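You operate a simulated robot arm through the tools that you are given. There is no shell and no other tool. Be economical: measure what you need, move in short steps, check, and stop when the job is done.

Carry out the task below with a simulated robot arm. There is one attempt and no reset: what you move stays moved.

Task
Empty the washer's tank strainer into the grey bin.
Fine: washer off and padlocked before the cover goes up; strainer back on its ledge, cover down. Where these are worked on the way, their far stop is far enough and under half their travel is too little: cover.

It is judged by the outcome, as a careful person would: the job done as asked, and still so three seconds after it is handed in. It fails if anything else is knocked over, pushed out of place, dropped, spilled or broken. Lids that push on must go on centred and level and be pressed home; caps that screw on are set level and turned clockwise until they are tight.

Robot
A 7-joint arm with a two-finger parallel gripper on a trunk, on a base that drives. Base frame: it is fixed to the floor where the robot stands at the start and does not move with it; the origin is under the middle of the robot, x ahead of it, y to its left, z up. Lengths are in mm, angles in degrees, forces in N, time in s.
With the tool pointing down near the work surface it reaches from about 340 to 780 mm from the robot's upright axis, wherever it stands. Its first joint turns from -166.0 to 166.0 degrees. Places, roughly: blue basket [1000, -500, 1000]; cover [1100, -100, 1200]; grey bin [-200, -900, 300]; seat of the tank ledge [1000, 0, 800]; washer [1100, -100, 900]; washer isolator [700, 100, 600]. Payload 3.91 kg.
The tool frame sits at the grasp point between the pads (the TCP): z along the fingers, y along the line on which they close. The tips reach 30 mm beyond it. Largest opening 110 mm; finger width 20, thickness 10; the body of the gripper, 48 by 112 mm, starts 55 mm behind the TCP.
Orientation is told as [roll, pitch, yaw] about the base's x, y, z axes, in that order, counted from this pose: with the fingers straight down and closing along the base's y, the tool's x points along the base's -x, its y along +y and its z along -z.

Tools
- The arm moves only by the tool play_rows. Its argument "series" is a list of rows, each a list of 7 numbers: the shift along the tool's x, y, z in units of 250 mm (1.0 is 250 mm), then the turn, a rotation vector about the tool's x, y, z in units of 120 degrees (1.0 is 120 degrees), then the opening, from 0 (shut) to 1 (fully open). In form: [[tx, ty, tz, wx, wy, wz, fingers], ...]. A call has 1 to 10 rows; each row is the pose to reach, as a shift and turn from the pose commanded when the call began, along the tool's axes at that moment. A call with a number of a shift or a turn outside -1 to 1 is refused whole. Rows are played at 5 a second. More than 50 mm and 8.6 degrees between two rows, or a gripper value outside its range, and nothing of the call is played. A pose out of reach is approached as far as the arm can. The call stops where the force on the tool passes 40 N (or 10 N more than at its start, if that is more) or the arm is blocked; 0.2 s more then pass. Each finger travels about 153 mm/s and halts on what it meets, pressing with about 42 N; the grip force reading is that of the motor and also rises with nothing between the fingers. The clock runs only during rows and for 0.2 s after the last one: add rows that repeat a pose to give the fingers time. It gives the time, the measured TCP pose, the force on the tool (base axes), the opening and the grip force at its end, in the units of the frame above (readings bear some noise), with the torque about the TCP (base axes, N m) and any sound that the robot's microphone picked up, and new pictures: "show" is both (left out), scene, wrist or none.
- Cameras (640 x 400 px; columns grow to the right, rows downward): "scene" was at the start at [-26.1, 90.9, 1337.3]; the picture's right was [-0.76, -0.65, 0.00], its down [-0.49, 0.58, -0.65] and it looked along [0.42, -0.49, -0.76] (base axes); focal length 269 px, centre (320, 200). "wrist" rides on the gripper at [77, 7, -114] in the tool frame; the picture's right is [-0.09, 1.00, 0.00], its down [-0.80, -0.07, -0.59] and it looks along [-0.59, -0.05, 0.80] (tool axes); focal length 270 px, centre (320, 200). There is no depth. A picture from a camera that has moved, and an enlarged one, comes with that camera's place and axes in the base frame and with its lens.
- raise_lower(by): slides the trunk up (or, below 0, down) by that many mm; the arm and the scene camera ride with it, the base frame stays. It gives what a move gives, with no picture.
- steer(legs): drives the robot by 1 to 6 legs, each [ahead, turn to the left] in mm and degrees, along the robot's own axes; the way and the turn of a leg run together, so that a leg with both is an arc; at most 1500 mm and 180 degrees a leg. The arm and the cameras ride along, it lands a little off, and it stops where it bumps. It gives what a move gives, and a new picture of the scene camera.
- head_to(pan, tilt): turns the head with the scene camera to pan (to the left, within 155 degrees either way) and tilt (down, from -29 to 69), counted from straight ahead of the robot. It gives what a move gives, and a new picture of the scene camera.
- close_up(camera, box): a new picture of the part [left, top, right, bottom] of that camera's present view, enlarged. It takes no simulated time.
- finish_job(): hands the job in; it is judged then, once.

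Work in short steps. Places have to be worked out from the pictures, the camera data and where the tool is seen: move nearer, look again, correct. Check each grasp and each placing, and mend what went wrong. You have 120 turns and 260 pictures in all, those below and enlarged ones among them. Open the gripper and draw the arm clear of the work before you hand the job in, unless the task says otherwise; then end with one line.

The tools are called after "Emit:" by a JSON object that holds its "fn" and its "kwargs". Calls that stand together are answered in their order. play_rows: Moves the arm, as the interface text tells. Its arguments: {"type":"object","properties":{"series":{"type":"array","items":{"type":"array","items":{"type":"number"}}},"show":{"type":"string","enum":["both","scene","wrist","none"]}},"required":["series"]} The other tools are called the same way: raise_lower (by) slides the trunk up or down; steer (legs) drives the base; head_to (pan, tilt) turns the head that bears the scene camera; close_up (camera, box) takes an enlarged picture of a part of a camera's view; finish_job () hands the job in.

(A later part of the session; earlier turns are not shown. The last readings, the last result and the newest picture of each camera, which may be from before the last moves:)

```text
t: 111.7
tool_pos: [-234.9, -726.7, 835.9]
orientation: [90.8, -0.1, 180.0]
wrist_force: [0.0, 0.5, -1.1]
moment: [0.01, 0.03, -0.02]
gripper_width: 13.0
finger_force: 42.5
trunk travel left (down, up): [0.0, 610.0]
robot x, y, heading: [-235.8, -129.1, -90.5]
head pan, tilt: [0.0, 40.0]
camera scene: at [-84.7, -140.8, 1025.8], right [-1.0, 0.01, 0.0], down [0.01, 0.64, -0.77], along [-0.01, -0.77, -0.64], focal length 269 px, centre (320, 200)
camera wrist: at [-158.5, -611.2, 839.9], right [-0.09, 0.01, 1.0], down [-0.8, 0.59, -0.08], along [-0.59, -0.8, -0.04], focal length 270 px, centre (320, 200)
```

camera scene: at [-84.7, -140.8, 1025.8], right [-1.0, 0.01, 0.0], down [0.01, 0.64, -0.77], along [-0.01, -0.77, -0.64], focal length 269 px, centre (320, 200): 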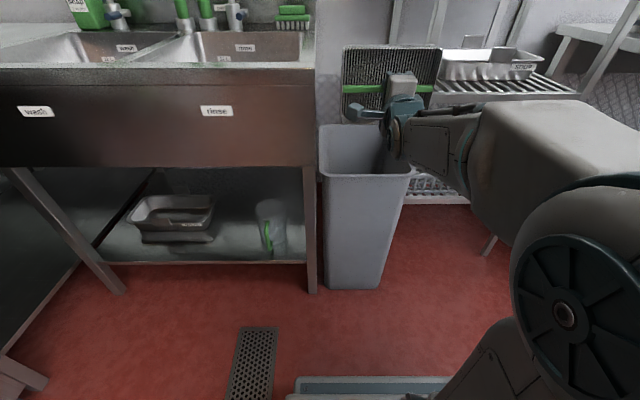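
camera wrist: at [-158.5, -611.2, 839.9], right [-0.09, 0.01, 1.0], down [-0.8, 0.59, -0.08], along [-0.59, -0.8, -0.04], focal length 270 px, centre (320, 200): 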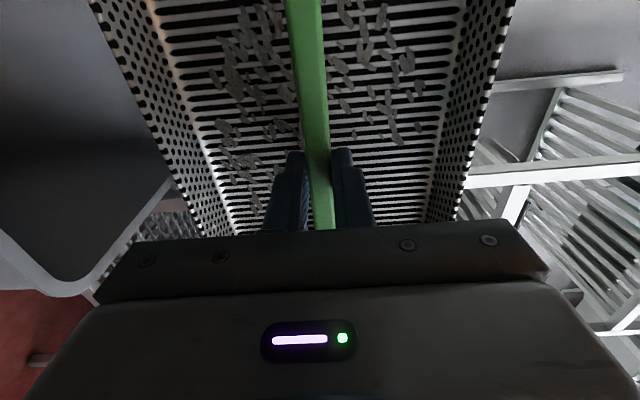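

Lower toward the rim.

Emit:
{"fn": "play_rows", "kwargs": {"series": [[0, -0.1, 0, 0, 0, 0, 0], [0, -0.2, 0, 0, 0, 0, 0], [0, -0.3, 0, 0, 0, 0, 0], [0, -0.4, 0, 0, 0, 0, 0], [0, -0.45, 0, 0, 0, 0, 0]], "show": "scene"}}

Emit:
{"fn": "close_up", "kwargs": {"camera": "scene", "box": [300, 80, 460, 180]}}

```text
t: 112.9
tool_pos: [-234.5, -727.7, 721.4]
orientation: [90.9, -0.1, -180.1]
wrist_force: [-0.3, -0.1, -0.5]
moment: [0.07, -0.02, -0.02]
gripper_width: 13.3
finger_force: 41.8
trunk travel left (down, up): [0.0, 610.0]
robot x, y, heading: [-235.1, -130.8, -90.4]
head pan, tilt: [0.0, 40.0]
camera scene: at [-84.7, -140.7, 1025.8], right [-1.0, 0.01, 0.0], down [0.01, 0.64, -0.77], along [-0.01, -0.77, -0.64], focal length 269 px, centre (320, 200)
```

scene: 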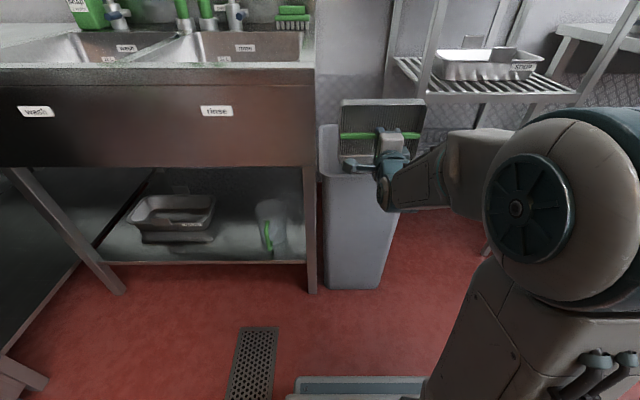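

```text
4.00 times, centred on (380, 130) of scene
camera zoom: at [-84.7, -140.7, 1025.8], right [-1.0, 0.01, 0.0], down [0.01, 0.64, -0.77], along [-0.01, -0.77, -0.64], focal length 1076 px, centre (80, 480)
```

zoom: 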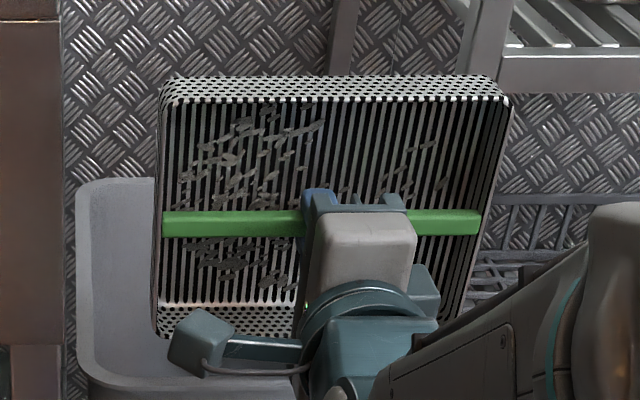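

Emit:
{"fn": "play_rows", "kwargs": {"series": [[0, -0.03, 0, 0, 0, 0, 0], [0, -0.06, 0, 0, 0, 0, 0]], "show": "none"}}

Emit:
{"fn": "play_rows", "kwargs": {"series": [[0, -0.015, 0, 0, 0, 0, 0], [0, -0.03, 0, 0, 0, 0, 0]], "show": "scene"}}

```text
t: 113.5
tool_pos: [-234.5, -727.8, 707.1]
orientation: [90.9, 0.0, 180.1]
wrist_force: [0.0, -0.6, -0.7]
moment: [0.09, -0.01, 0.01]
gripper_width: 13.0
finger_force: 42.1
trunk travel left (down, up): [0.0, 610.0]
robot x, y, heading: [-231.2, -130.4, -90.4]
head pan, tilt: [0.0, 40.0]
```

```text
t: 114.1
tool_pos: [-234.3, -728.3, 701.4]
orientation: [90.9, -0.1, -180.0]
wrist_force: [0.2, -0.7, -0.8]
moment: [0.03, -0.02, 0.03]
gripper_width: 12.9
finger_force: 41.8
trunk travel left (down, up): [0.0, 610.0]
robot x, y, heading: [-234.4, -130.4, -90.5]
head pan, tilt: [0.0, 40.0]
camera scene: at [-84.7, -140.7, 1025.8], right [-1.0, 0.01, 0.0], down [0.01, 0.64, -0.77], along [-0.01, -0.77, -0.64], focal length 269 px, centre (320, 200)
```

scene: 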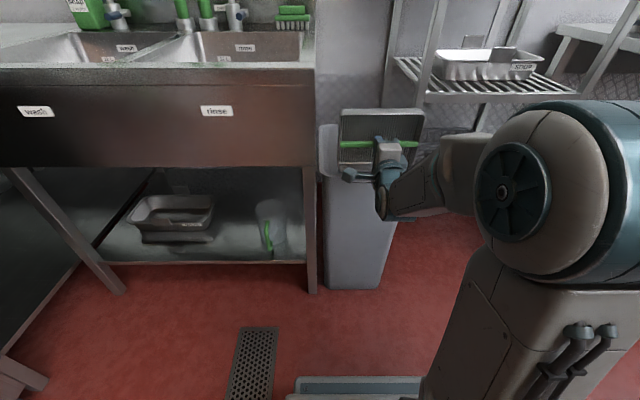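

Emit:
{"fn": "close_up", "kwargs": {"camera": "scene", "box": [310, 110, 430, 185]}}

Emit:
{"fn": "close_up", "kwargs": {"camera": "wrist", "box": [0, 0, 320, 200]}}

```text
5.33 times, centred on (370, 148) of scene
camera zoom: at [-84.7, -140.7, 1025.8], right [-1.0, 0.01, 0.0], down [0.01, 0.64, -0.77], along [-0.01, -0.77, -0.64], focal length 1435 px, centre (53, 480)
```

zoom: 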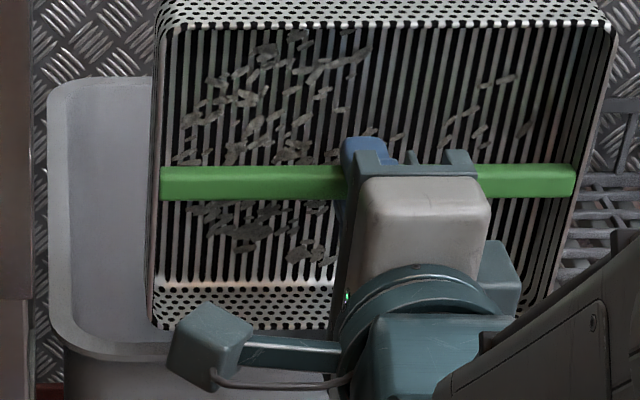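

```text
2.00 times, centred on (160, 100) of wrist
camera zoom: at [-158.5, -613.3, 704.7], right [-0.09, 0.02, 1.0], down [-0.8, 0.59, -0.08], along [-0.59, -0.8, -0.04], focal length 541 px, centre (640, 400)
```

zoom: 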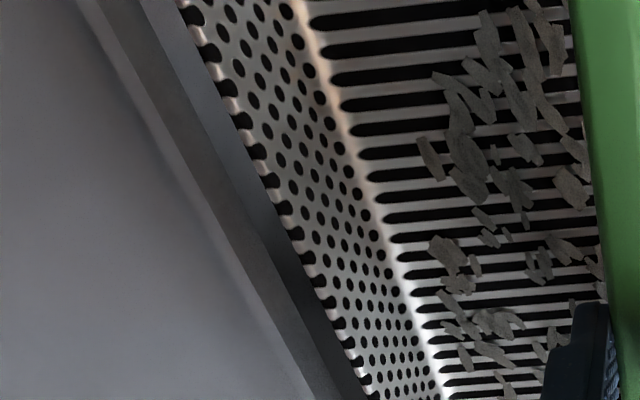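

Emit:
{"fn": "play_rows", "kwargs": {"series": [[0, -0.012, 0, 0, 0, 0, 0], [0, -0.024, 0, 0, 0, 0, 0]], "show": "none"}}

Emit:
{"fn": "play_rows", "kwargs": {"series": [[0, -0.012, 0, 0, 0, 0, 0], [0, -0.024, 0, 0, 0, 0, 0]], "show": "none"}}

Emit:
{"fn": "close_up", "kwargs": {"camera": "wrist", "box": [0, 0, 320, 200]}}

```text
t: 114.7
tool_pos: [-233.8, -728.1, 694.0]
orientation: [91.0, 0.0, -180.1]
wrist_force: [0.2, -0.1, -0.6]
moment: [0.03, 0.01, -0.02]
gripper_width: 13.1
finger_force: 42.2
trunk travel left (down, up): [0.0, 610.0]
robot x, y, heading: [-232.9, -129.3, -90.3]
head pan, tilt: [0.0, 40.0]
```

```text
t: 115.3
tool_pos: [-234.2, -729.2, 687.6]
orientation: [90.9, -0.1, -180.0]
wrist_force: [0.1, 0.6, -2.1]
moment: [0.03, 0.01, 0.02]
gripper_width: 13.0
finger_force: 42.4
trunk travel left (down, up): [0.0, 610.0]
robot x, y, heading: [-237.3, -131.1, -90.4]
head pan, tilt: [0.0, 40.0]
```

```text
2.00 times, centred on (160, 100) of wrist
camera zoom: at [-158.4, -613.6, 692.8], right [-0.09, 0.02, 1.0], down [-0.8, 0.59, -0.08], along [-0.59, -0.8, -0.04], focal length 541 px, centre (640, 400)
```

zoom: 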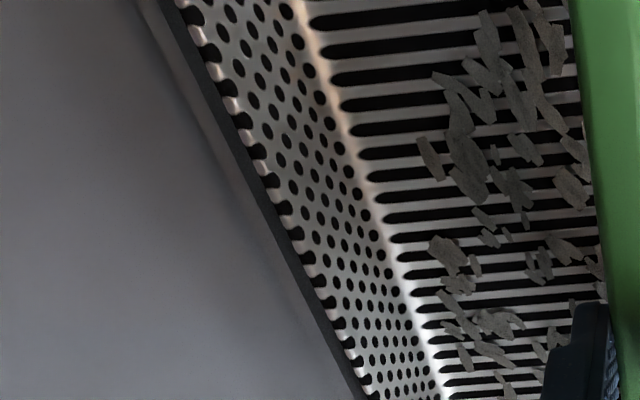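

Emit:
{"fn": "play_rows", "kwargs": {"series": [[0, -0.01, 0, 0, 0, 0, 0], [0, -0.02, 0, 0, 0, 0, 0]], "show": "none"}}

Emit:
{"fn": "play_rows", "kwargs": {"series": [[0, -0.01, 0, 0, 0, 0, 0], [0, -0.02, 0, 0, 0, 0, 0]], "show": "none"}}

Emit:
{"fn": "close_up", "kwargs": {"camera": "wrist", "box": [0, 0, 320, 200]}}

```text
t: 115.9
tool_pos: [-234.6, -727.8, 682.7]
orientation: [90.9, -0.2, -179.9]
wrist_force: [0.5, 0.4, -0.1]
moment: [0.03, -0.01, 0.03]
gripper_width: 13.2
finger_force: 41.6
trunk travel left (down, up): [0.0, 610.0]
robot x, y, heading: [-235.7, -131.1, -90.6]
head pan, tilt: [0.0, 40.0]
```

```text
t: 116.5
tool_pos: [-234.2, -728.1, 680.3]
orientation: [91.0, -0.1, 180.0]
wrist_force: [-1.0, 0.7, 3.4]
moment: [-0.05, -0.08, -0.02]
gripper_width: 13.0
finger_force: 42.0
trunk travel left (down, up): [0.0, 610.0]
robot x, y, heading: [-233.9, -131.9, -90.5]
head pan, tilt: [0.0, 40.0]
```

```text
2.00 times, centred on (160, 100) of wrist
camera zoom: at [-158.4, -613.8, 683.8], right [-0.09, 0.02, 1.0], down [-0.8, 0.59, -0.08], along [-0.59, -0.8, -0.04], focal length 541 px, centre (640, 400)
```

zoom: 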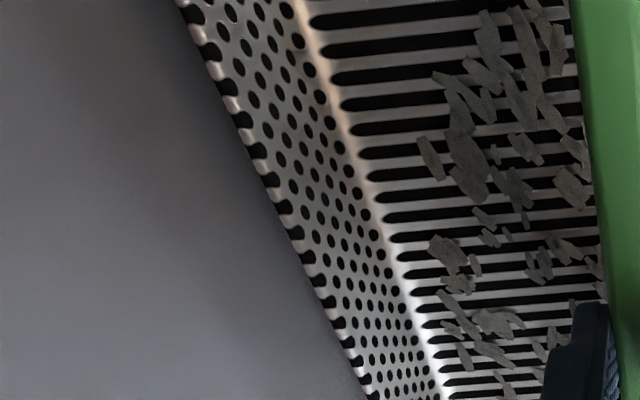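

Contact at z≈681. Knock: lift 15 mm and tap twice.

Emit:
{"fn": "play_rows", "kwargs": {"series": [[0, 0.06, 0, 0, 0, 0, 0], [0, -0.004, 0, 0, 0, 0, 0], [0, 0.06, 0, 0, 0, 0, 0], [0, -0.006, 0, 0, 0, 0, 0], [0, 0.06, 0, 0, 0, 0, 0], [0, 0.12, 0, 0, 0, 0, 0]], "show": "both"}}

Emit:
{"fn": "close_up", "kwargs": {"camera": "wrist", "box": [100, 0, 500, 250]}}

```text
t: 117.9
tool_pos: [-234.3, -728.5, 708.3]
orientation: [91.0, -0.1, -180.0]
wrist_force: [-0.3, -0.4, -1.5]
moment: [0.02, 0.01, 0.02]
gripper_width: 13.3
finger_force: 42.7
trunk travel left (down, up): [0.0, 610.0]
robot x, y, heading: [-232.1, -129.1, -90.5]
head pan, tilt: [0.0, 40.0]
camera scene: at [-84.7, -140.9, 1025.8], right [-1.0, 0.01, 0.0], down [0.01, 0.64, -0.77], along [-0.01, -0.77, -0.64], focal length 269 px, centre (320, 200)
camera wrist: at [-158.4, -613.3, 712.9], right [-0.09, 0.01, 1.0], down [-0.8, 0.59, -0.08], along [-0.59, -0.8, -0.04], focal length 270 px, centre (320, 200)
```

scene: 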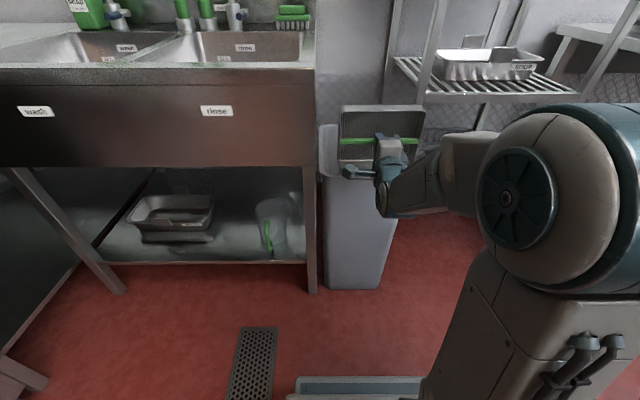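
wrist: 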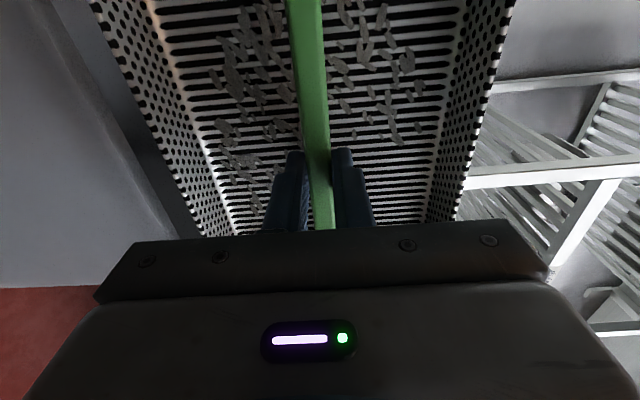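

```text
1.60 times, centred on (300, 125) of wrist
camera zoom: at [-158.4, -613.3, 712.9], right [-0.09, 0.01, 1.0], down [-0.8, 0.59, -0.08], along [-0.59, -0.8, -0.04], focal length 432 px, centre (352, 320)
```

zoom: 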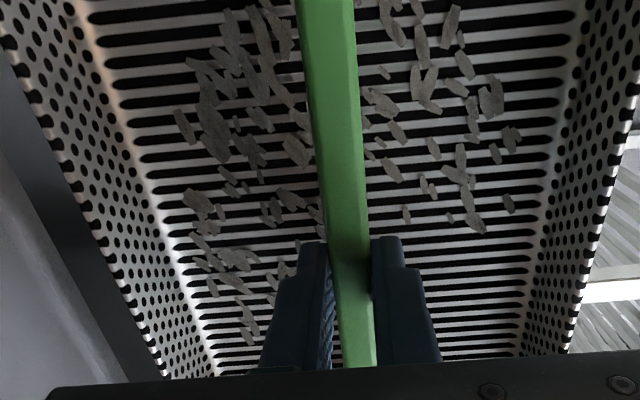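

No change. One firmer knock, then decide.

Emit:
{"fn": "play_rows", "kwargs": {"series": [[0, 0.02, 0, 0, 0, 0, 0], [0, -0.13, 0, 0, 0, 0, 0], [0, 0, 0, 0, 0, 0, 0]], "show": "none"}}

Emit:
{"fn": "close_up", "kwargs": {"camera": "wrist", "box": [100, 0, 500, 250]}}

```text
t: 118.7
tool_pos: [-235.0, -727.4, 707.0]
orientation: [90.8, -0.1, -180.0]
wrist_force: [-0.3, -1.0, -0.8]
moment: [0.04, 0.0, 0.01]
gripper_width: 13.3
finger_force: 41.6
trunk travel left (down, up): [0.0, 610.0]
robot x, y, heading: [-232.0, -129.8, -90.5]
head pan, tilt: [0.0, 40.0]
```

```text
1.60 times, centred on (300, 125) of wrist
camera zoom: at [-158.6, -612.7, 712.0], right [-0.09, 0.01, 1.0], down [-0.8, 0.59, -0.08], along [-0.59, -0.8, -0.04], focal length 432 px, centre (352, 320)
```

zoom: 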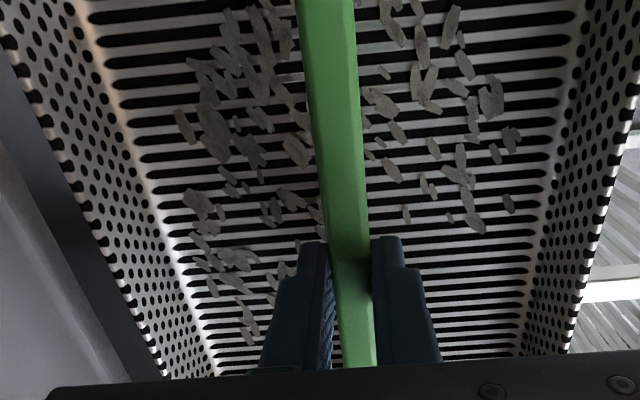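

The flakes are fixed residue; the load itself is in the bin. Raise, back off, and bring the basket level again.

Emit:
{"fn": "play_rows", "kwargs": {"series": [[0, 0.15, 0, 0, 0, 0, 0], [0, 0.3, 0, 0, 0, 0, 0], [0, 0.45, 0, 0, 0, 0, 0]], "show": "none"}}

Emit:
{"fn": "raise_lower", "kwargs": {"by": 200}}

Emit:
{"fn": "steer", "kwargs": {"legs": [[-130, 0]]}}

Emit:
{"fn": "play_rows", "kwargs": {"series": [[0, 0, 0, 0.07, 0, 0, 0], [0, 0, 0, 0.14, 0, 0, 0], [0, 0, 0, 0.21, 0, 0, 0], [0, 0, 0, 0.28, 0, 0, 0], [0, 0, 0, 0.35, 0, 0, 0], [0, 0, 0, 0.42, 0, 0, 0], [0, 0, 0, 0.49, 0, 0, 0], [0, 0, 0, 0.56, 0, 0, 0], [0, 0, 0, 0.63, 0, 0, 0], [0, 0, 0, 0.7, 0, 0, 0]], "show": "scene"}}

```text
t: 119.5
tool_pos: [-233.9, -725.9, 819.2]
orientation: [90.8, 0.0, -179.8]
wrist_force: [-0.4, -0.7, -1.4]
moment: [0.01, -0.01, 0.01]
gripper_width: 13.2
finger_force: 41.9
trunk travel left (down, up): [0.0, 610.0]
robot x, y, heading: [-231.1, -130.1, -90.3]
head pan, tilt: [0.0, 40.0]
```

```text
t: 121.7
tool_pos: [-234.8, -725.6, 1021.0]
orientation: [90.9, -0.1, -180.0]
wrist_force: [0.1, -0.2, -1.0]
moment: [0.01, 0.01, 0.03]
gripper_width: 13.3
finger_force: 42.3
trunk travel left (down, up): [-200.0, 410.0]
robot x, y, heading: [-234.6, -129.1, -90.6]
head pan, tilt: [0.0, 40.0]
```

```text
t: 123.0
tool_pos: [-233.8, -594.6, 1020.0]
orientation: [90.8, -0.2, 180.1]
wrist_force: [0.2, -1.1, -1.6]
moment: [0.02, 0.01, 0.02]
gripper_width: 13.0
finger_force: 41.9
trunk travel left (down, up): [-200.0, 410.0]
robot x, y, heading: [-234.6, -3.8, -90.6]
head pan, tilt: [0.0, 40.0]
camera scene: at [-83.5, -10.7, 1225.8], right [-1.0, 0.01, 0.0], down [0.01, 0.64, -0.77], along [-0.01, -0.77, -0.64], focal length 269 px, centre (320, 200)
```

scene: 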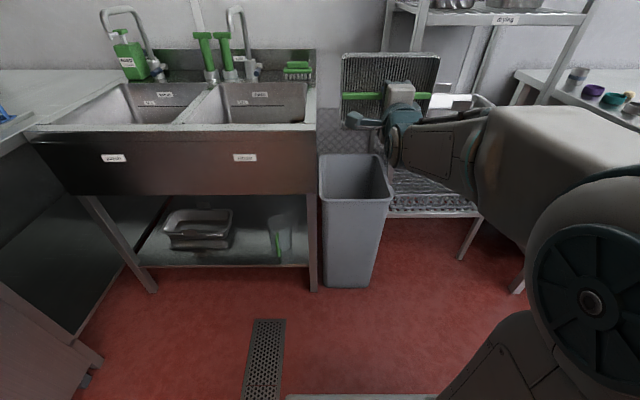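

```text
t: 125.2
tool_pos: [-233.4, -595.2, 1019.8]
orientation: [6.8, -0.2, 179.9]
wrist_force: [-0.1, -0.4, -1.2]
moment: [-0.07, 0.02, 0.02]
gripper_width: 13.2
finger_force: 42.1
trunk travel left (down, up): [-200.0, 410.0]
robot x, y, heading: [-234.5, -1.6, -90.4]
head pan, tilt: [0.0, 40.0]
camera scene: at [-83.5, -10.5, 1225.8], right [-1.0, 0.01, 0.0], down [0.01, 0.64, -0.77], along [-0.01, -0.77, -0.64], focal length 269 px, centre (320, 200)
```

scene: 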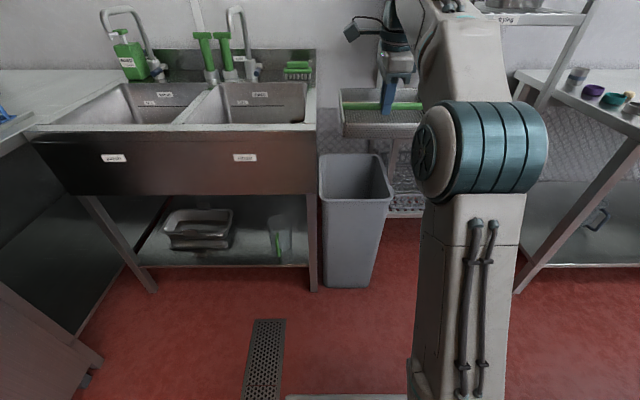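

Level off, adjust trunk to 290 with the arm lower, then turn back toward the washer.

Emit:
{"fn": "play_rows", "kwargs": {"series": [[0, 0, 0, 0.057, 0, 0, 0]], "show": "none"}}

Emit:
{"fn": "play_rows", "kwargs": {"series": [[0, -0.1, 0.08, 0, 0, 0, 0], [0, -0.2, 0.16, 0, 0, 0, 0], [0, -0.3, 0.25, 0, 0, 0, 0], [0, -0.4, 0.36, 0, 0, 0, 0]], "show": "none"}}

Emit:
{"fn": "raise_lower", "kwargs": {"by": 90}}

Emit:
{"fn": "steer", "kwargs": {"legs": [[0, 45], [0, 45.3]]}}

```text
t: 125.6
tool_pos: [-232.5, -595.3, 1019.9]
orientation: [0.0, -0.1, 180.0]
wrist_force: [-0.1, 0.2, -0.7]
moment: [-0.04, 0.02, 0.01]
gripper_width: 13.0
finger_force: 41.8
trunk travel left (down, up): [-200.0, 410.0]
robot x, y, heading: [-233.8, -0.7, -90.6]
head pan, tilt: [0.0, 40.0]
```

```text
t: 126.6
tool_pos: [-233.0, -495.4, 928.9]
orientation: [0.1, -0.1, 179.9]
wrist_force: [-0.2, 0.1, -1.3]
moment: [0.01, 0.0, 0.0]
gripper_width: 13.3
finger_force: 42.2
trunk travel left (down, up): [-200.0, 410.0]
robot x, y, heading: [-233.9, 1.7, -90.6]
head pan, tilt: [0.0, 40.0]
```

```text
t: 127.8
tool_pos: [-233.4, -494.5, 1019.8]
orientation: [0.0, -0.1, 180.0]
wrist_force: [0.4, 0.0, -1.1]
moment: [0.0, 0.0, -0.02]
gripper_width: 13.3
finger_force: 42.2
trunk travel left (down, up): [-290.0, 320.0]
robot x, y, heading: [-234.2, 1.3, -90.5]
head pan, tilt: [0.0, 40.0]
```

```text
t: 132.4
tool_pos: [261.8, 3.9, 1019.7]
orientation: [0.0, -0.1, -89.7]
wrist_force: [0.7, -1.6, -0.9]
moment: [0.01, -0.01, 0.02]
gripper_width: 13.2
finger_force: 42.2
trunk travel left (down, up): [-290.0, 320.0]
robot x, y, heading: [-234.0, 3.2, 0.1]
head pan, tilt: [0.0, 40.0]
camera scene: at [-224.4, 149.6, 1315.8], right [0.0, -1.0, 0.0], down [-0.64, 0.0, -0.77], along [0.77, 0.0, -0.64], focal length 269 px, centre (320, 200)
```

scene: 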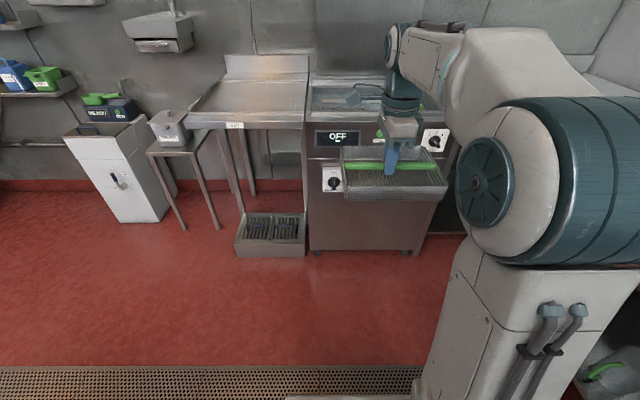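

Emit:
{"fn": "steer", "kwargs": {"legs": [[300, 0], [241, 0]]}}

Emit:
{"fn": "play_rows", "kwargs": {"series": [[0.06, 0.15, 0, 0, 0, 0, 0], [0.12, 0.32, 0.01, 0, 0, 0, 0], [0.17, 0.5, 0.02, 0, 0, 0, 0], [0.17, 0.66, 0.04, 0, 0, 0, 0], [0.17, 0.8, 0.06, 0, 0, 0, 0]], "show": "both"}}

```text
t: 135.8
tool_pos: [808.0, -1.1, 1019.5]
orientation: [0.0, -0.1, -89.8]
wrist_force: [0.5, 0.0, -1.1]
moment: [0.04, 0.01, 0.01]
gripper_width: 13.2
finger_force: 41.8
trunk travel left (down, up): [-290.0, 320.0]
robot x, y, heading: [310.8, 0.2, -0.4]
head pan, tilt: [0.0, 40.0]
camera scene: at [320.9, 146.4, 1315.8], right [-0.01, -1.0, 0.0], down [-0.64, 0.0, -0.77], along [0.77, 0.0, -0.64], focal length 269 px, centre (320, 200)
```

scene: 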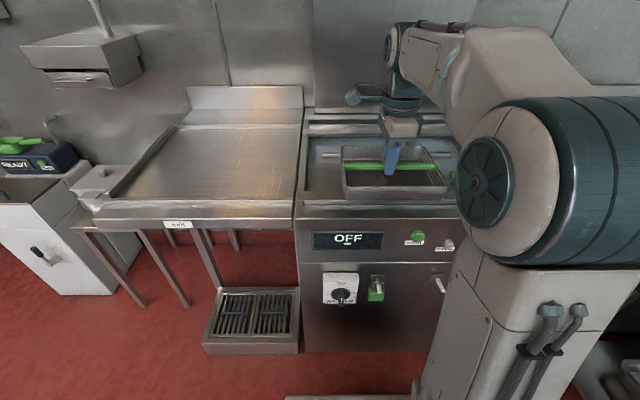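

```text
t: 137.0
tool_pos: [1007.1, 42.2, 1003.2]
orientation: [-0.1, -0.2, -89.9]
wrist_force: [-0.7, 0.3, -0.7]
moment: [0.01, -0.07, -0.01]
gripper_width: 13.1
finger_force: 41.8
trunk travel left (down, up): [-290.0, 320.0]
robot x, y, heading: [310.2, -6.3, -0.2]
head pan, tilt: [0.0, 40.0]
camera scene: at [321.1, 146.5, 1315.8], right [-0.01, -1.0, 0.0], down [-0.64, 0.0, -0.77], along [0.77, 0.0, -0.64], focal length 269 px, centre (320, 200)
camera wrist: at [1012.4, 118.5, 1117.6], right [1.0, -0.09, 0.0], down [-0.07, -0.8, 0.6], along [-0.05, -0.59, -0.8], focal length 270 px, centre (320, 200)
```

scene: 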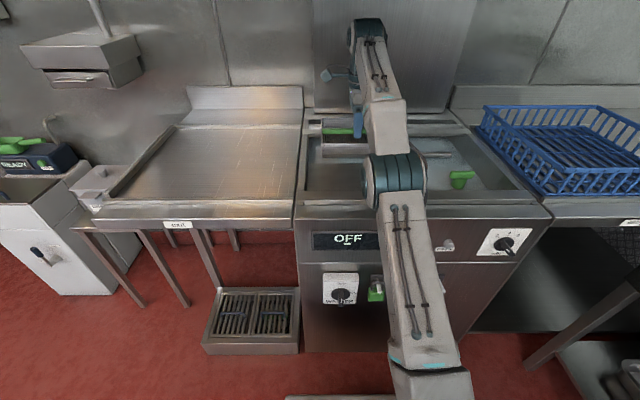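
wrist: 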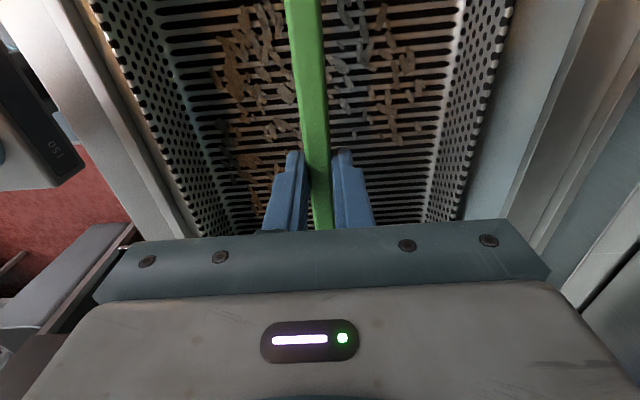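

Align over the seat (1011.5, 48) and lower to z≈905, then check.

Emit:
{"fn": "play_rows", "kwargs": {"series": [[0.01, 0.01, 0.1, 0, 0, 0, 0], [0.02, 0.015, 0.2, 0, 0, 0, 0], [0.024, 0.018, 0.3, 0, 0, 0, 0], [0.024, 0.018, 0.38, 0, 0, 0, 0]], "show": "wrist"}}

Emit:
{"fn": "close_up", "kwargs": {"camera": "scene", "box": [290, 90, 450, 190]}}

```text
t: 138.0
tool_pos: [1011.3, 48.0, 910.2]
orientation: [0.1, -0.1, -89.8]
wrist_force: [0.3, -0.3, -2.1]
moment: [0.01, -0.03, 0.0]
gripper_width: 12.9
finger_force: 42.6
trunk travel left (down, up): [-290.0, 320.0]
robot x, y, heading: [309.7, -0.7, -0.2]
head pan, tilt: [0.0, 40.0]
camera wrist: at [1016.7, 124.6, 1023.7], right [1.0, -0.08, 0.0], down [-0.07, -0.8, 0.6], along [-0.05, -0.59, -0.8], focal length 270 px, centre (320, 200)
```

wrist: 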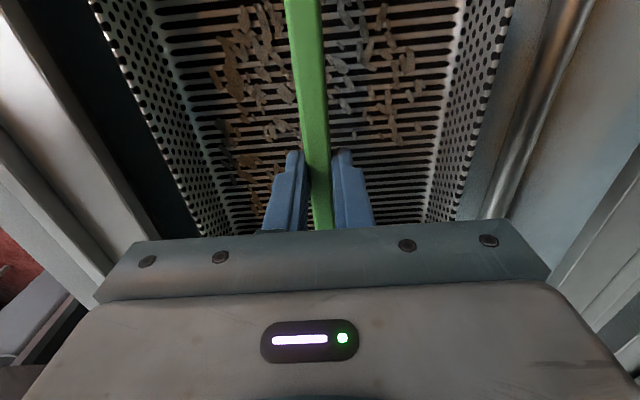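

```text
4.00 times, centred on (370, 140) of scene
camera zoom: at [321.0, 146.5, 1315.8], right [-0.01, -1.0, 0.0], down [-0.64, 0.0, -0.77], along [0.77, 0.0, -0.64], focal length 1076 px, centre (120, 440)
```

zoom: 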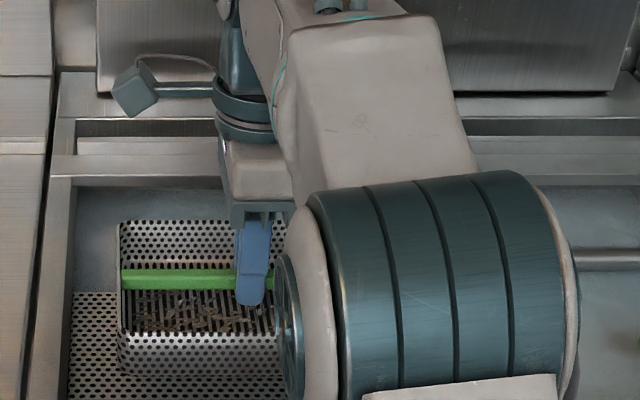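

Emit:
{"fn": "play_rows", "kwargs": {"series": [[0, 0, 0.06, 0, 0, 0, 0], [0, 0, 0.12, 0, 0, 0, 0], [0, 0, 0.17, 0, 0, 0, 0], [0, 0, 0.2, 0, 0, 0, 0], [0, 0, 0.2, 0, 0, 0, 0]], "show": "wrist"}}

Emit:
{"fn": "close_up", "kwargs": {"camera": "scene", "box": [290, 90, 450, 190]}}

```text
t: 139.2
tool_pos: [1010.5, 47.0, 859.4]
orientation: [0.0, 0.0, -89.8]
wrist_force: [0.2, 0.2, -0.4]
moment: [-0.02, -0.01, 0.01]
gripper_width: 12.9
finger_force: 42.1
trunk travel left (down, up): [-290.0, 320.0]
robot x, y, heading: [312.4, 0.9, -0.4]
head pan, tilt: [0.0, 40.0]
camera wrist: at [1016.3, 124.7, 973.1], right [1.0, -0.08, 0.0], down [-0.07, -0.8, 0.6], along [-0.05, -0.59, -0.8], focal length 270 px, centre (320, 200)
```

wrist: 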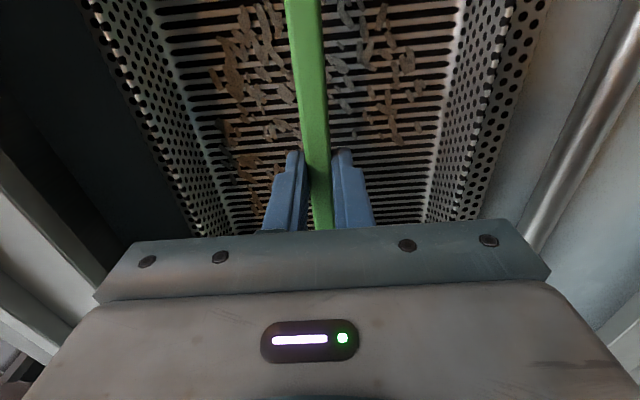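

```text
4.00 times, centred on (370, 140) of scene
camera zoom: at [321.0, 146.5, 1315.8], right [-0.01, -1.0, 0.0], down [-0.64, 0.0, -0.77], along [0.77, 0.0, -0.64], focal length 1076 px, centre (120, 440)
```

zoom: 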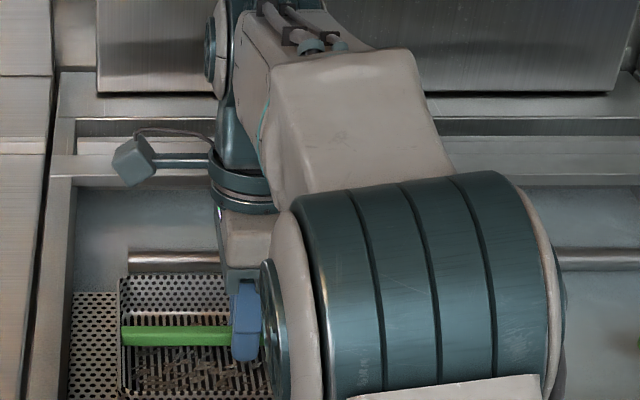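

Lower the last few millimetres until it seats.

Emit:
{"fn": "play_rows", "kwargs": {"series": [[0.002, 0.003, 0.012, 0, 0, 0, 0], [0.002, 0.003, 0.02, 0, 0, 0, 0], [0.002, 0.003, 0.024, 0, 0, 0, 0], [0.002, 0.003, 0.024, 0, 0, 0, 0]], "show": "none"}}

```text
t: 140.2
tool_pos: [1012.7, 47.9, 856.4]
orientation: [0.4, 0.0, -89.7]
wrist_force: [3.4, 0.4, 15.3]
moment: [-0.96, 0.02, 0.02]
gripper_width: 13.1
finger_force: 42.1
trunk travel left (down, up): [-290.0, 320.0]
robot x, y, heading: [309.9, -1.5, -0.2]
head pan, tilt: [0.0, 40.0]
```

Contact, slightly at the right end (likely a tiny tilt in grip). Check alignment before release.

Emit:
{"fn": "close_up", "kwargs": {"camera": "scene", "box": [300, 140, 400, 202]}}

Emit:
{"fn": "close_up", "kwargs": {"camera": "wrist", "box": [60, 0, 560, 250]}}

```text
6.40 times, centred on (350, 171) of scene
camera zoom: at [319.8, 146.6, 1316.0], right [-0.01, -1.0, 0.0], down [-0.64, 0.0, -0.77], along [0.77, 0.0, -0.64], focal length 1722 px, centre (128, 386)
```

zoom: 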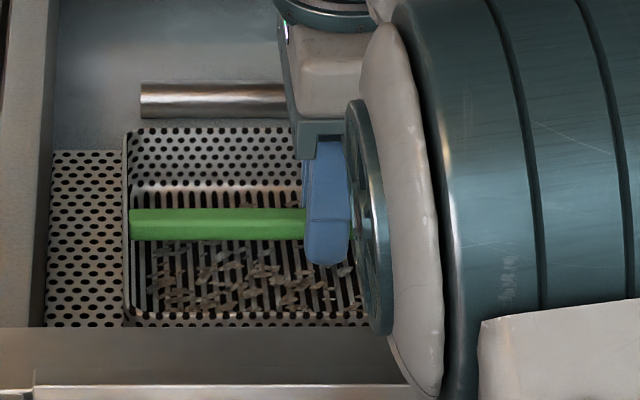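

```text
1.28 times, centred on (310, 125) of wrist
camera zoom: at [1016.5, 125.2, 970.0], right [1.0, -0.08, 0.01], down [-0.07, -0.8, 0.6], along [-0.05, -0.59, -0.8], focal length 346 px, centre (333, 296)
```

zoom: 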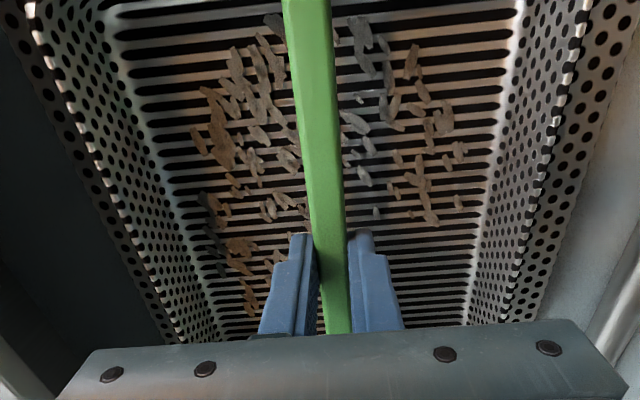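

Alignment matches the original. Release.

Emit:
{"fn": "play_rows", "kwargs": {"series": [[0, 0, -0.006, 0, 0, 0, 0], [0, 0, -0.006, 0, 0, 0, 0.15], [0, 0, -0.006, 0, 0, 0, 0.25], [0, 0, -0.006, 0, 0, 0, 0.4], [0, 0, -0.006, 0, 0, 0, 0.4]], "show": "wrist"}}

Emit:
{"fn": "play_rows", "kwargs": {"series": [[0, 0, -0.1, 0, 0, 0, 0.4], [0, 0, -0.25, 0, 0, 0, 0.4], [0, 0, -0.4, 0, 0, 0, 0.4]], "show": "both"}}

Emit:
{"fn": "close_up", "kwargs": {"camera": "scene", "box": [290, 110, 450, 210]}}

```text
t: 141.4
tool_pos: [1011.3, 47.7, 854.6]
orientation: [0.0, -0.1, -89.9]
wrist_force: [0.6, 0.7, -0.1]
moment: [0.0, -0.02, 0.0]
gripper_width: 43.9
finger_force: 0.1
trunk travel left (down, up): [-290.0, 320.0]
robot x, y, heading: [303.0, -2.7, -0.3]
head pan, tilt: [0.0, 40.0]
camera wrist: at [1017.1, 125.1, 969.4], right [1.0, -0.08, 0.0], down [-0.07, -0.8, 0.6], along [-0.05, -0.59, -0.8], focal length 270 px, centre (320, 200)
```

wrist: 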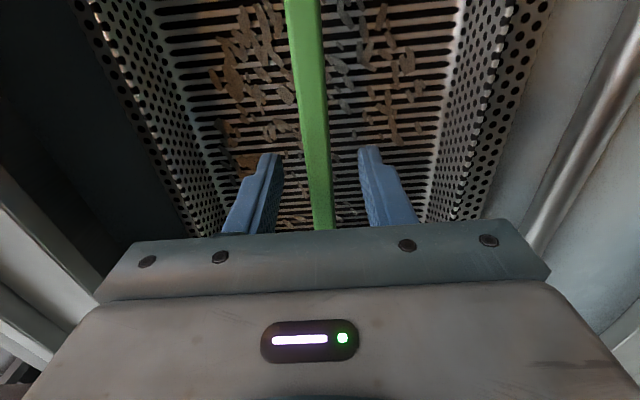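

```text
t: 142.2
tool_pos: [1012.7, 47.5, 954.5]
orientation: [0.0, -0.1, -89.8]
wrist_force: [0.2, 0.6, -0.9]
moment: [0.03, 0.01, 0.03]
gripper_width: 43.9
finger_force: 0.1
trunk travel left (down, up): [-290.0, 320.0]
robot x, y, heading: [311.5, -2.1, -0.3]
head pan, tilt: [0.0, 40.0]
camera scene: at [320.9, 146.4, 1315.8], right [-0.01, -1.0, 0.0], down [-0.64, 0.0, -0.77], along [0.77, 0.0, -0.64], focal length 269 px, centre (320, 200)
camera wrist: at [1017.2, 124.9, 1069.2], right [1.0, -0.08, 0.0], down [-0.07, -0.8, 0.6], along [-0.05, -0.59, -0.8], focal length 270 px, centre (320, 200)
```

scene: 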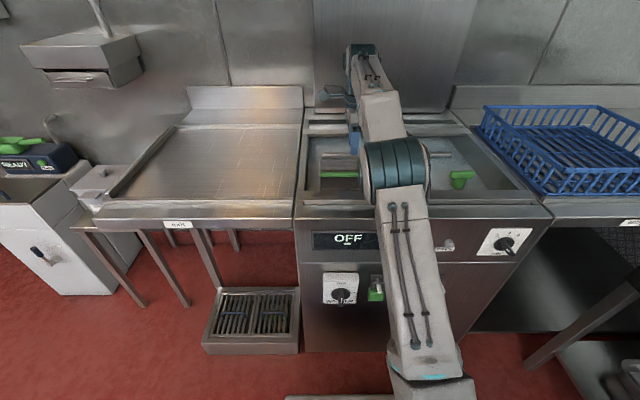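
wrist: 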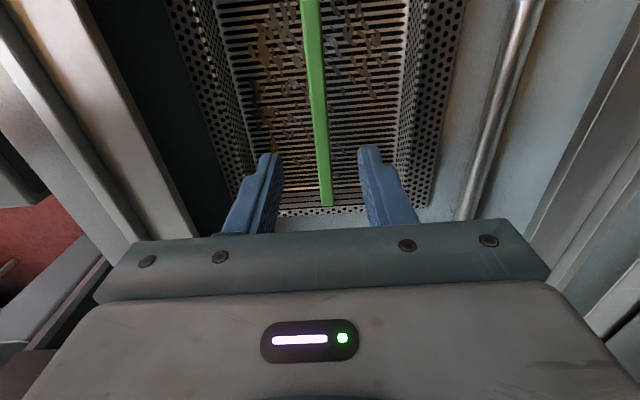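

```text
4.00 times, centred on (370, 160) of scene
camera zoom: at [320.9, 146.4, 1315.8], right [-0.01, -1.0, 0.0], down [-0.64, 0.0, -0.77], along [0.77, 0.0, -0.64], focal length 1076 px, centre (120, 360)
```

zoom: 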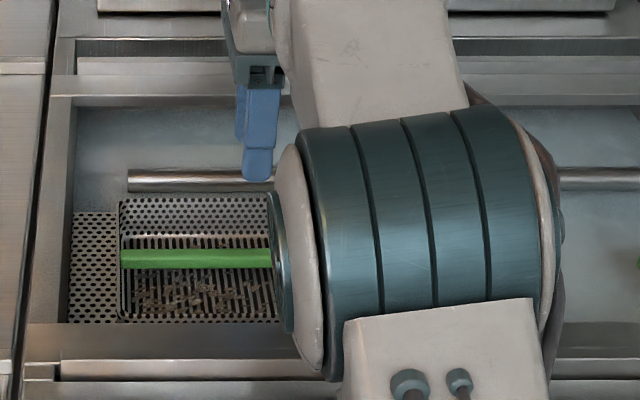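

Strainer is seated. Raise the hand, back out, and look at the strainer.

Emit:
{"fn": "play_rows", "kwargs": {"series": [[0, -0.05, -0.1, 0, 0, 0, 0.4], [0, -0.1, -0.16, 0, 0, 0, 0.4]], "show": "none"}}

Emit:
{"fn": "steer", "kwargs": {"legs": [[-427, 0]]}}

Emit:
{"fn": "raise_lower", "kwargs": {"by": 270}}

Emit:
{"fn": "head_to", "kwargs": {"pan": -5, "tilt": 35}}

Emit:
{"fn": "close_up", "kwargs": {"camera": "scene", "box": [270, 130, 430, 230]}}

```text
t: 142.8
tool_pos: [986.5, 47.8, 994.6]
orientation: [0.0, -0.1, -89.8]
wrist_force: [0.1, -0.2, -0.4]
moment: [-0.01, 0.03, 0.0]
gripper_width: 43.8
finger_force: 0.0
trunk travel left (down, up): [-290.0, 320.0]
robot x, y, heading: [310.8, -4.0, -0.3]
head pan, tilt: [0.0, 40.0]
```

```text
t: 145.5
tool_pos: [555.7, 51.6, 995.8]
orientation: [0.1, -0.1, -89.7]
wrist_force: [0.7, 0.0, -0.1]
moment: [0.0, 0.0, 0.03]
gripper_width: 43.8
finger_force: 0.0
trunk travel left (down, up): [-290.0, 320.0]
robot x, y, heading: [-117.9, -2.1, -0.2]
head pan, tilt: [0.0, 40.0]
camera scene: at [-109.8, 148.3, 1315.8], right [0.0, -1.0, 0.0], down [-0.64, 0.0, -0.77], along [0.77, 0.0, -0.64], focal length 269 px, centre (320, 200)
```

scene: 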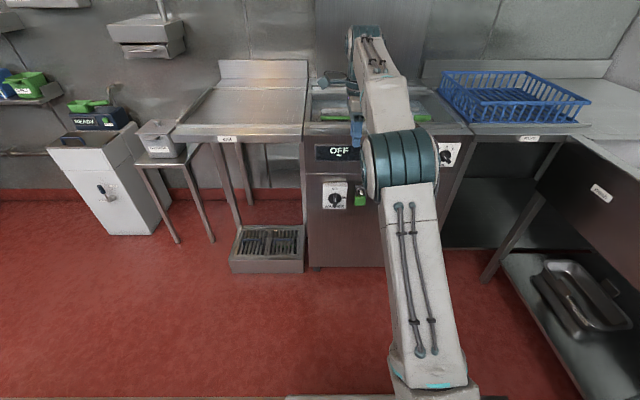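

```text
t: 148.2
tool_pos: [556.4, 52.7, 1264.8]
orientation: [-0.1, -0.1, -89.8]
wrist_force: [0.0, 0.1, 0.0]
moment: [-0.02, -0.01, -0.02]
gripper_width: 44.1
finger_force: 0.1
trunk travel left (down, up): [-560.0, 50.0]
robot x, y, heading: [-119.3, -1.4, 0.2]
head pan, tilt: [0.0, 40.0]
```

```text
t: 148.9
tool_pos: [557.6, 51.5, 1264.9]
orientation: [0.0, 0.0, -89.7]
wrist_force: [0.3, 0.2, 0.0]
moment: [0.01, -0.01, 0.03]
gripper_width: 43.8
finger_force: 0.0
trunk travel left (down, up): [-560.0, 50.0]
robot x, y, heading: [-120.1, 0.0, -0.2]
head pan, tilt: [-5.0, 35.0]
camera scene: at [-107.1, 140.7, 1593.3], right [-0.09, -1.0, 0.0], down [-0.57, 0.05, -0.82], along [0.82, -0.07, -0.57], focal length 269 px, centre (320, 200)
```

scene: 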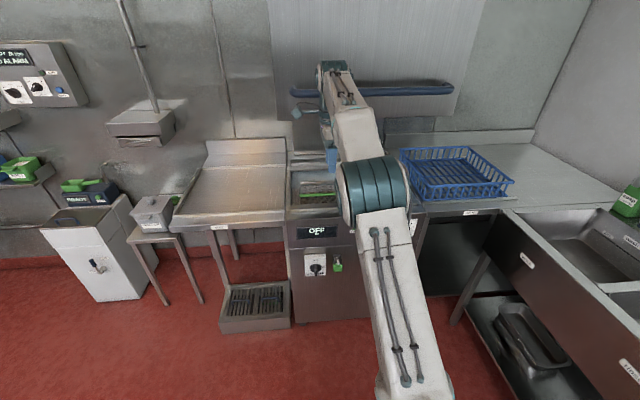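

```text
4.00 times, centred on (350, 180) of scene
camera zoom: at [-107.1, 140.7, 1593.3], right [-0.09, -1.0, 0.0], down [-0.57, 0.05, -0.82], along [0.82, -0.07, -0.57], focal length 1076 px, centre (200, 280)
```

zoom: 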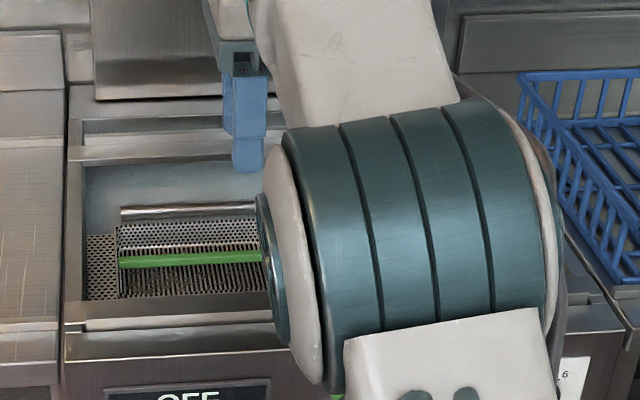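

Strainer sits exactly as before. Now rotate the tool to horizontal and move to the cover handle.

Emit:
{"fn": "play_rows", "kwargs": {"series": [[-0.025, -0.02, -0.05, -0.07, 0, 0, 0.6], [-0.05, -0.04, -0.1, -0.14, 0, 0, 0.6], [-0.075, -0.04, -0.15, -0.21, 0, 0, 0.6], [-0.1, -0.04, -0.2, -0.28, 0, 0, 0.6], [-0.125, -0.04, -0.25, -0.35, 0, 0, 0.6], [-0.15, -0.04, -0.3, -0.42, 0, 0, 0.6], [-0.175, -0.02, -0.35, -0.49, 0, 0, 0.6], [-0.2, 0, -0.4, -0.56, 0, 0, 0.6], [-0.225, 0.02, -0.46, -0.63, 0, 0, 0.6], [-0.25, 0.04, -0.52, -0.7, 0, 0, 0.6]], "show": "none"}}

Emit:
{"fn": "play_rows", "kwargs": {"series": [[0, 0, 0, -0.05, 0, 0, 0.6], [0, 0, 0, -0.05, 0, 0, 0.6]], "show": "both"}}

```text
t: 151.1
tool_pos: [566.7, -10.8, 1393.6]
orientation: [84.2, -0.1, -89.8]
wrist_force: [0.2, -3.6, 0.3]
moment: [0.07, 0.0, 0.27]
gripper_width: 66.0
finger_force: 0.1
trunk travel left (down, up): [-560.0, 50.0]
robot x, y, heading: [-119.8, -1.0, -0.1]
head pan, tilt: [-5.0, 35.0]
```

```text
t: 151.7
tool_pos: [567.4, -8.6, 1394.1]
orientation: [90.1, -0.2, -89.8]
wrist_force: [0.0, 0.4, 0.3]
moment: [-0.01, -0.01, -0.04]
gripper_width: 66.2
finger_force: 0.0
trunk travel left (down, up): [-560.0, 50.0]
robot x, y, heading: [-121.9, -4.1, -0.3]
head pan, tilt: [-5.0, 35.0]
camera scene: at [-107.1, 141.3, 1593.3], right [-0.09, -1.0, 0.0], down [-0.57, 0.05, -0.82], along [0.82, -0.07, -0.57], focal length 269 px, centre (320, 200)
camera wrist: at [450.8, 66.6, 1400.3], right [0.0, -0.09, 1.0], down [-0.59, -0.8, -0.07], along [0.81, -0.59, -0.05], focal length 270 px, centre (320, 200)
```

scene: 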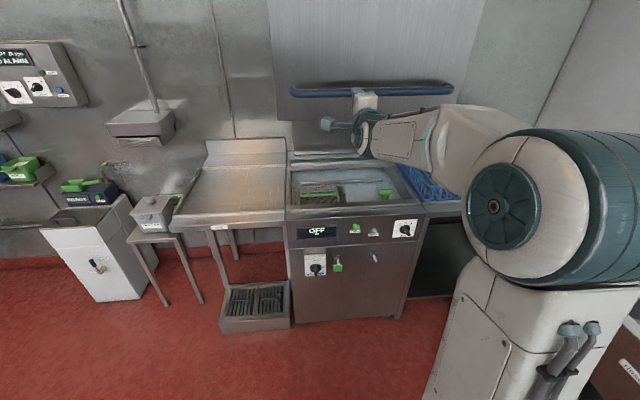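
wrist: 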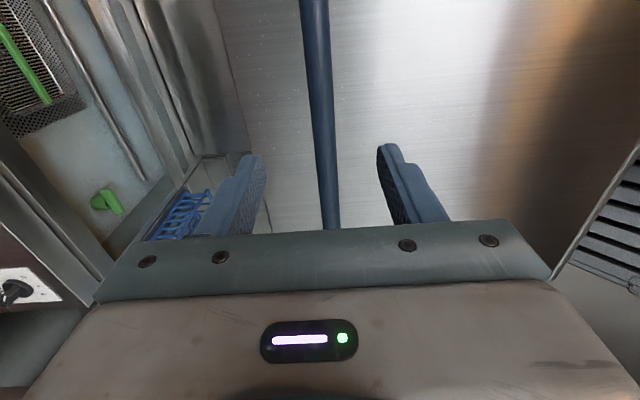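

Emit:
{"fn": "play_rows", "kwargs": {"series": [[0, 0, 0.18, 0, 0, 0, 0.6], [0, 0, 0.36, 0, 0, 0, 0.6], [0, 0.005, 0.5, 0, 0, 0, 0.6], [0, 0.008, 0.55, 0, 0, 0, 0.55], [0, 0.008, 0.55, 0, 0, 0, 0.3], [0, 0.008, 0.55, 0, 0, 0, 0.1], [0, 0.008, 0.55, 0, 0, 0, 0.1]], "show": "wrist"}}

```text
t: 153.3
tool_pos: [703.0, -9.2, 1395.5]
orientation: [90.0, 0.0, -89.7]
wrist_force: [1.6, 0.1, 0.1]
moment: [0.17, 0.03, 0.4]
gripper_width: 23.6
finger_force: 45.2
trunk travel left (down, up): [-560.0, 50.0]
robot x, y, heading: [-119.5, 2.5, -0.2]
head pan, tilt: [-5.0, 35.0]
camera wrist: at [587.8, 67.2, 1402.3], right [0.0, -0.09, 1.0], down [-0.59, -0.8, -0.07], along [0.81, -0.59, -0.05], focal length 270 px, centre (320, 200)
```

wrist: 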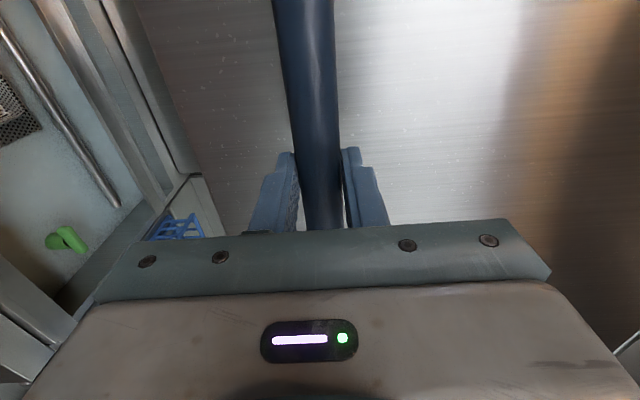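

Bar gripped; lower the cover with the trunk.

Emit:
{"fn": "raise_lower", "kwargs": {"by": -200}}

Emit:
{"fn": "raise_lower", "kwargs": {"by": -190}}

Emit:
{"fn": "raise_lower", "kwargs": {"by": -20}}

Emit:
{"fn": "head_to", "kwargs": {"pan": -5, "tilt": 25}}

```text
t: 155.4
tool_pos: [703.2, -9.1, 1195.6]
orientation: [89.8, -0.1, -89.6]
wrist_force: [1.9, 2.2, -0.4]
moment: [0.1, -0.19, -0.34]
gripper_width: 23.7
finger_force: 45.2
trunk travel left (down, up): [-360.0, 250.0]
robot x, y, heading: [-120.3, -1.4, -0.3]
head pan, tilt: [-5.0, 35.0]
```

```text
t: 157.5
tool_pos: [702.9, -8.9, 1003.4]
orientation: [89.7, -0.2, -89.5]
wrist_force: [-8.1, 1.9, -11.0]
moment: [0.08, 0.01, -0.76]
gripper_width: 23.8
finger_force: 45.2
trunk travel left (down, up): [-170.0, 440.0]
robot x, y, heading: [-117.4, -2.0, 0.1]
head pan, tilt: [-5.0, 35.0]
```

```text
t: 158.2
tool_pos: [702.6, -10.2, 994.8]
orientation: [91.2, -0.2, -89.9]
wrist_force: [2.9, 0.9, 1.4]
moment: [0.02, -0.2, -0.23]
gripper_width: 23.9
finger_force: 44.7
trunk travel left (down, up): [-150.0, 460.0]
robot x, y, heading: [-118.3, -5.2, -0.3]
head pan, tilt: [-5.0, 35.0]
stopped: the force on the tool passed its limit at 42 N (the readings are from after the stop); the commanded pose is now the measured one
```

```text
t: 158.9
tool_pos: [703.6, -9.2, 995.0]
orientation: [91.1, -0.1, -89.9]
wrist_force: [3.6, 1.2, 1.8]
moment: [0.28, -0.05, -0.4]
gripper_width: 23.5
finger_force: 44.8
trunk travel left (down, up): [-150.0, 460.0]
robot x, y, heading: [-116.6, -0.2, -0.1]
head pan, tilt: [-5.0, 25.0]
camera scene: at [-102.4, 140.3, 1199.2], right [-0.09, -1.0, 0.0], down [-0.42, 0.04, -0.91], along [0.9, -0.08, -0.42], focal length 269 px, centre (320, 200)
```

scene: 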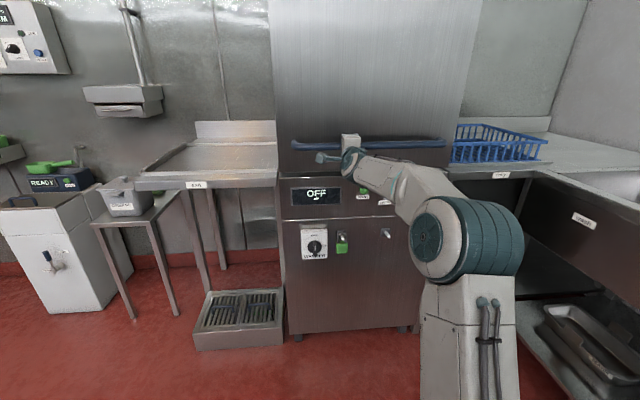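

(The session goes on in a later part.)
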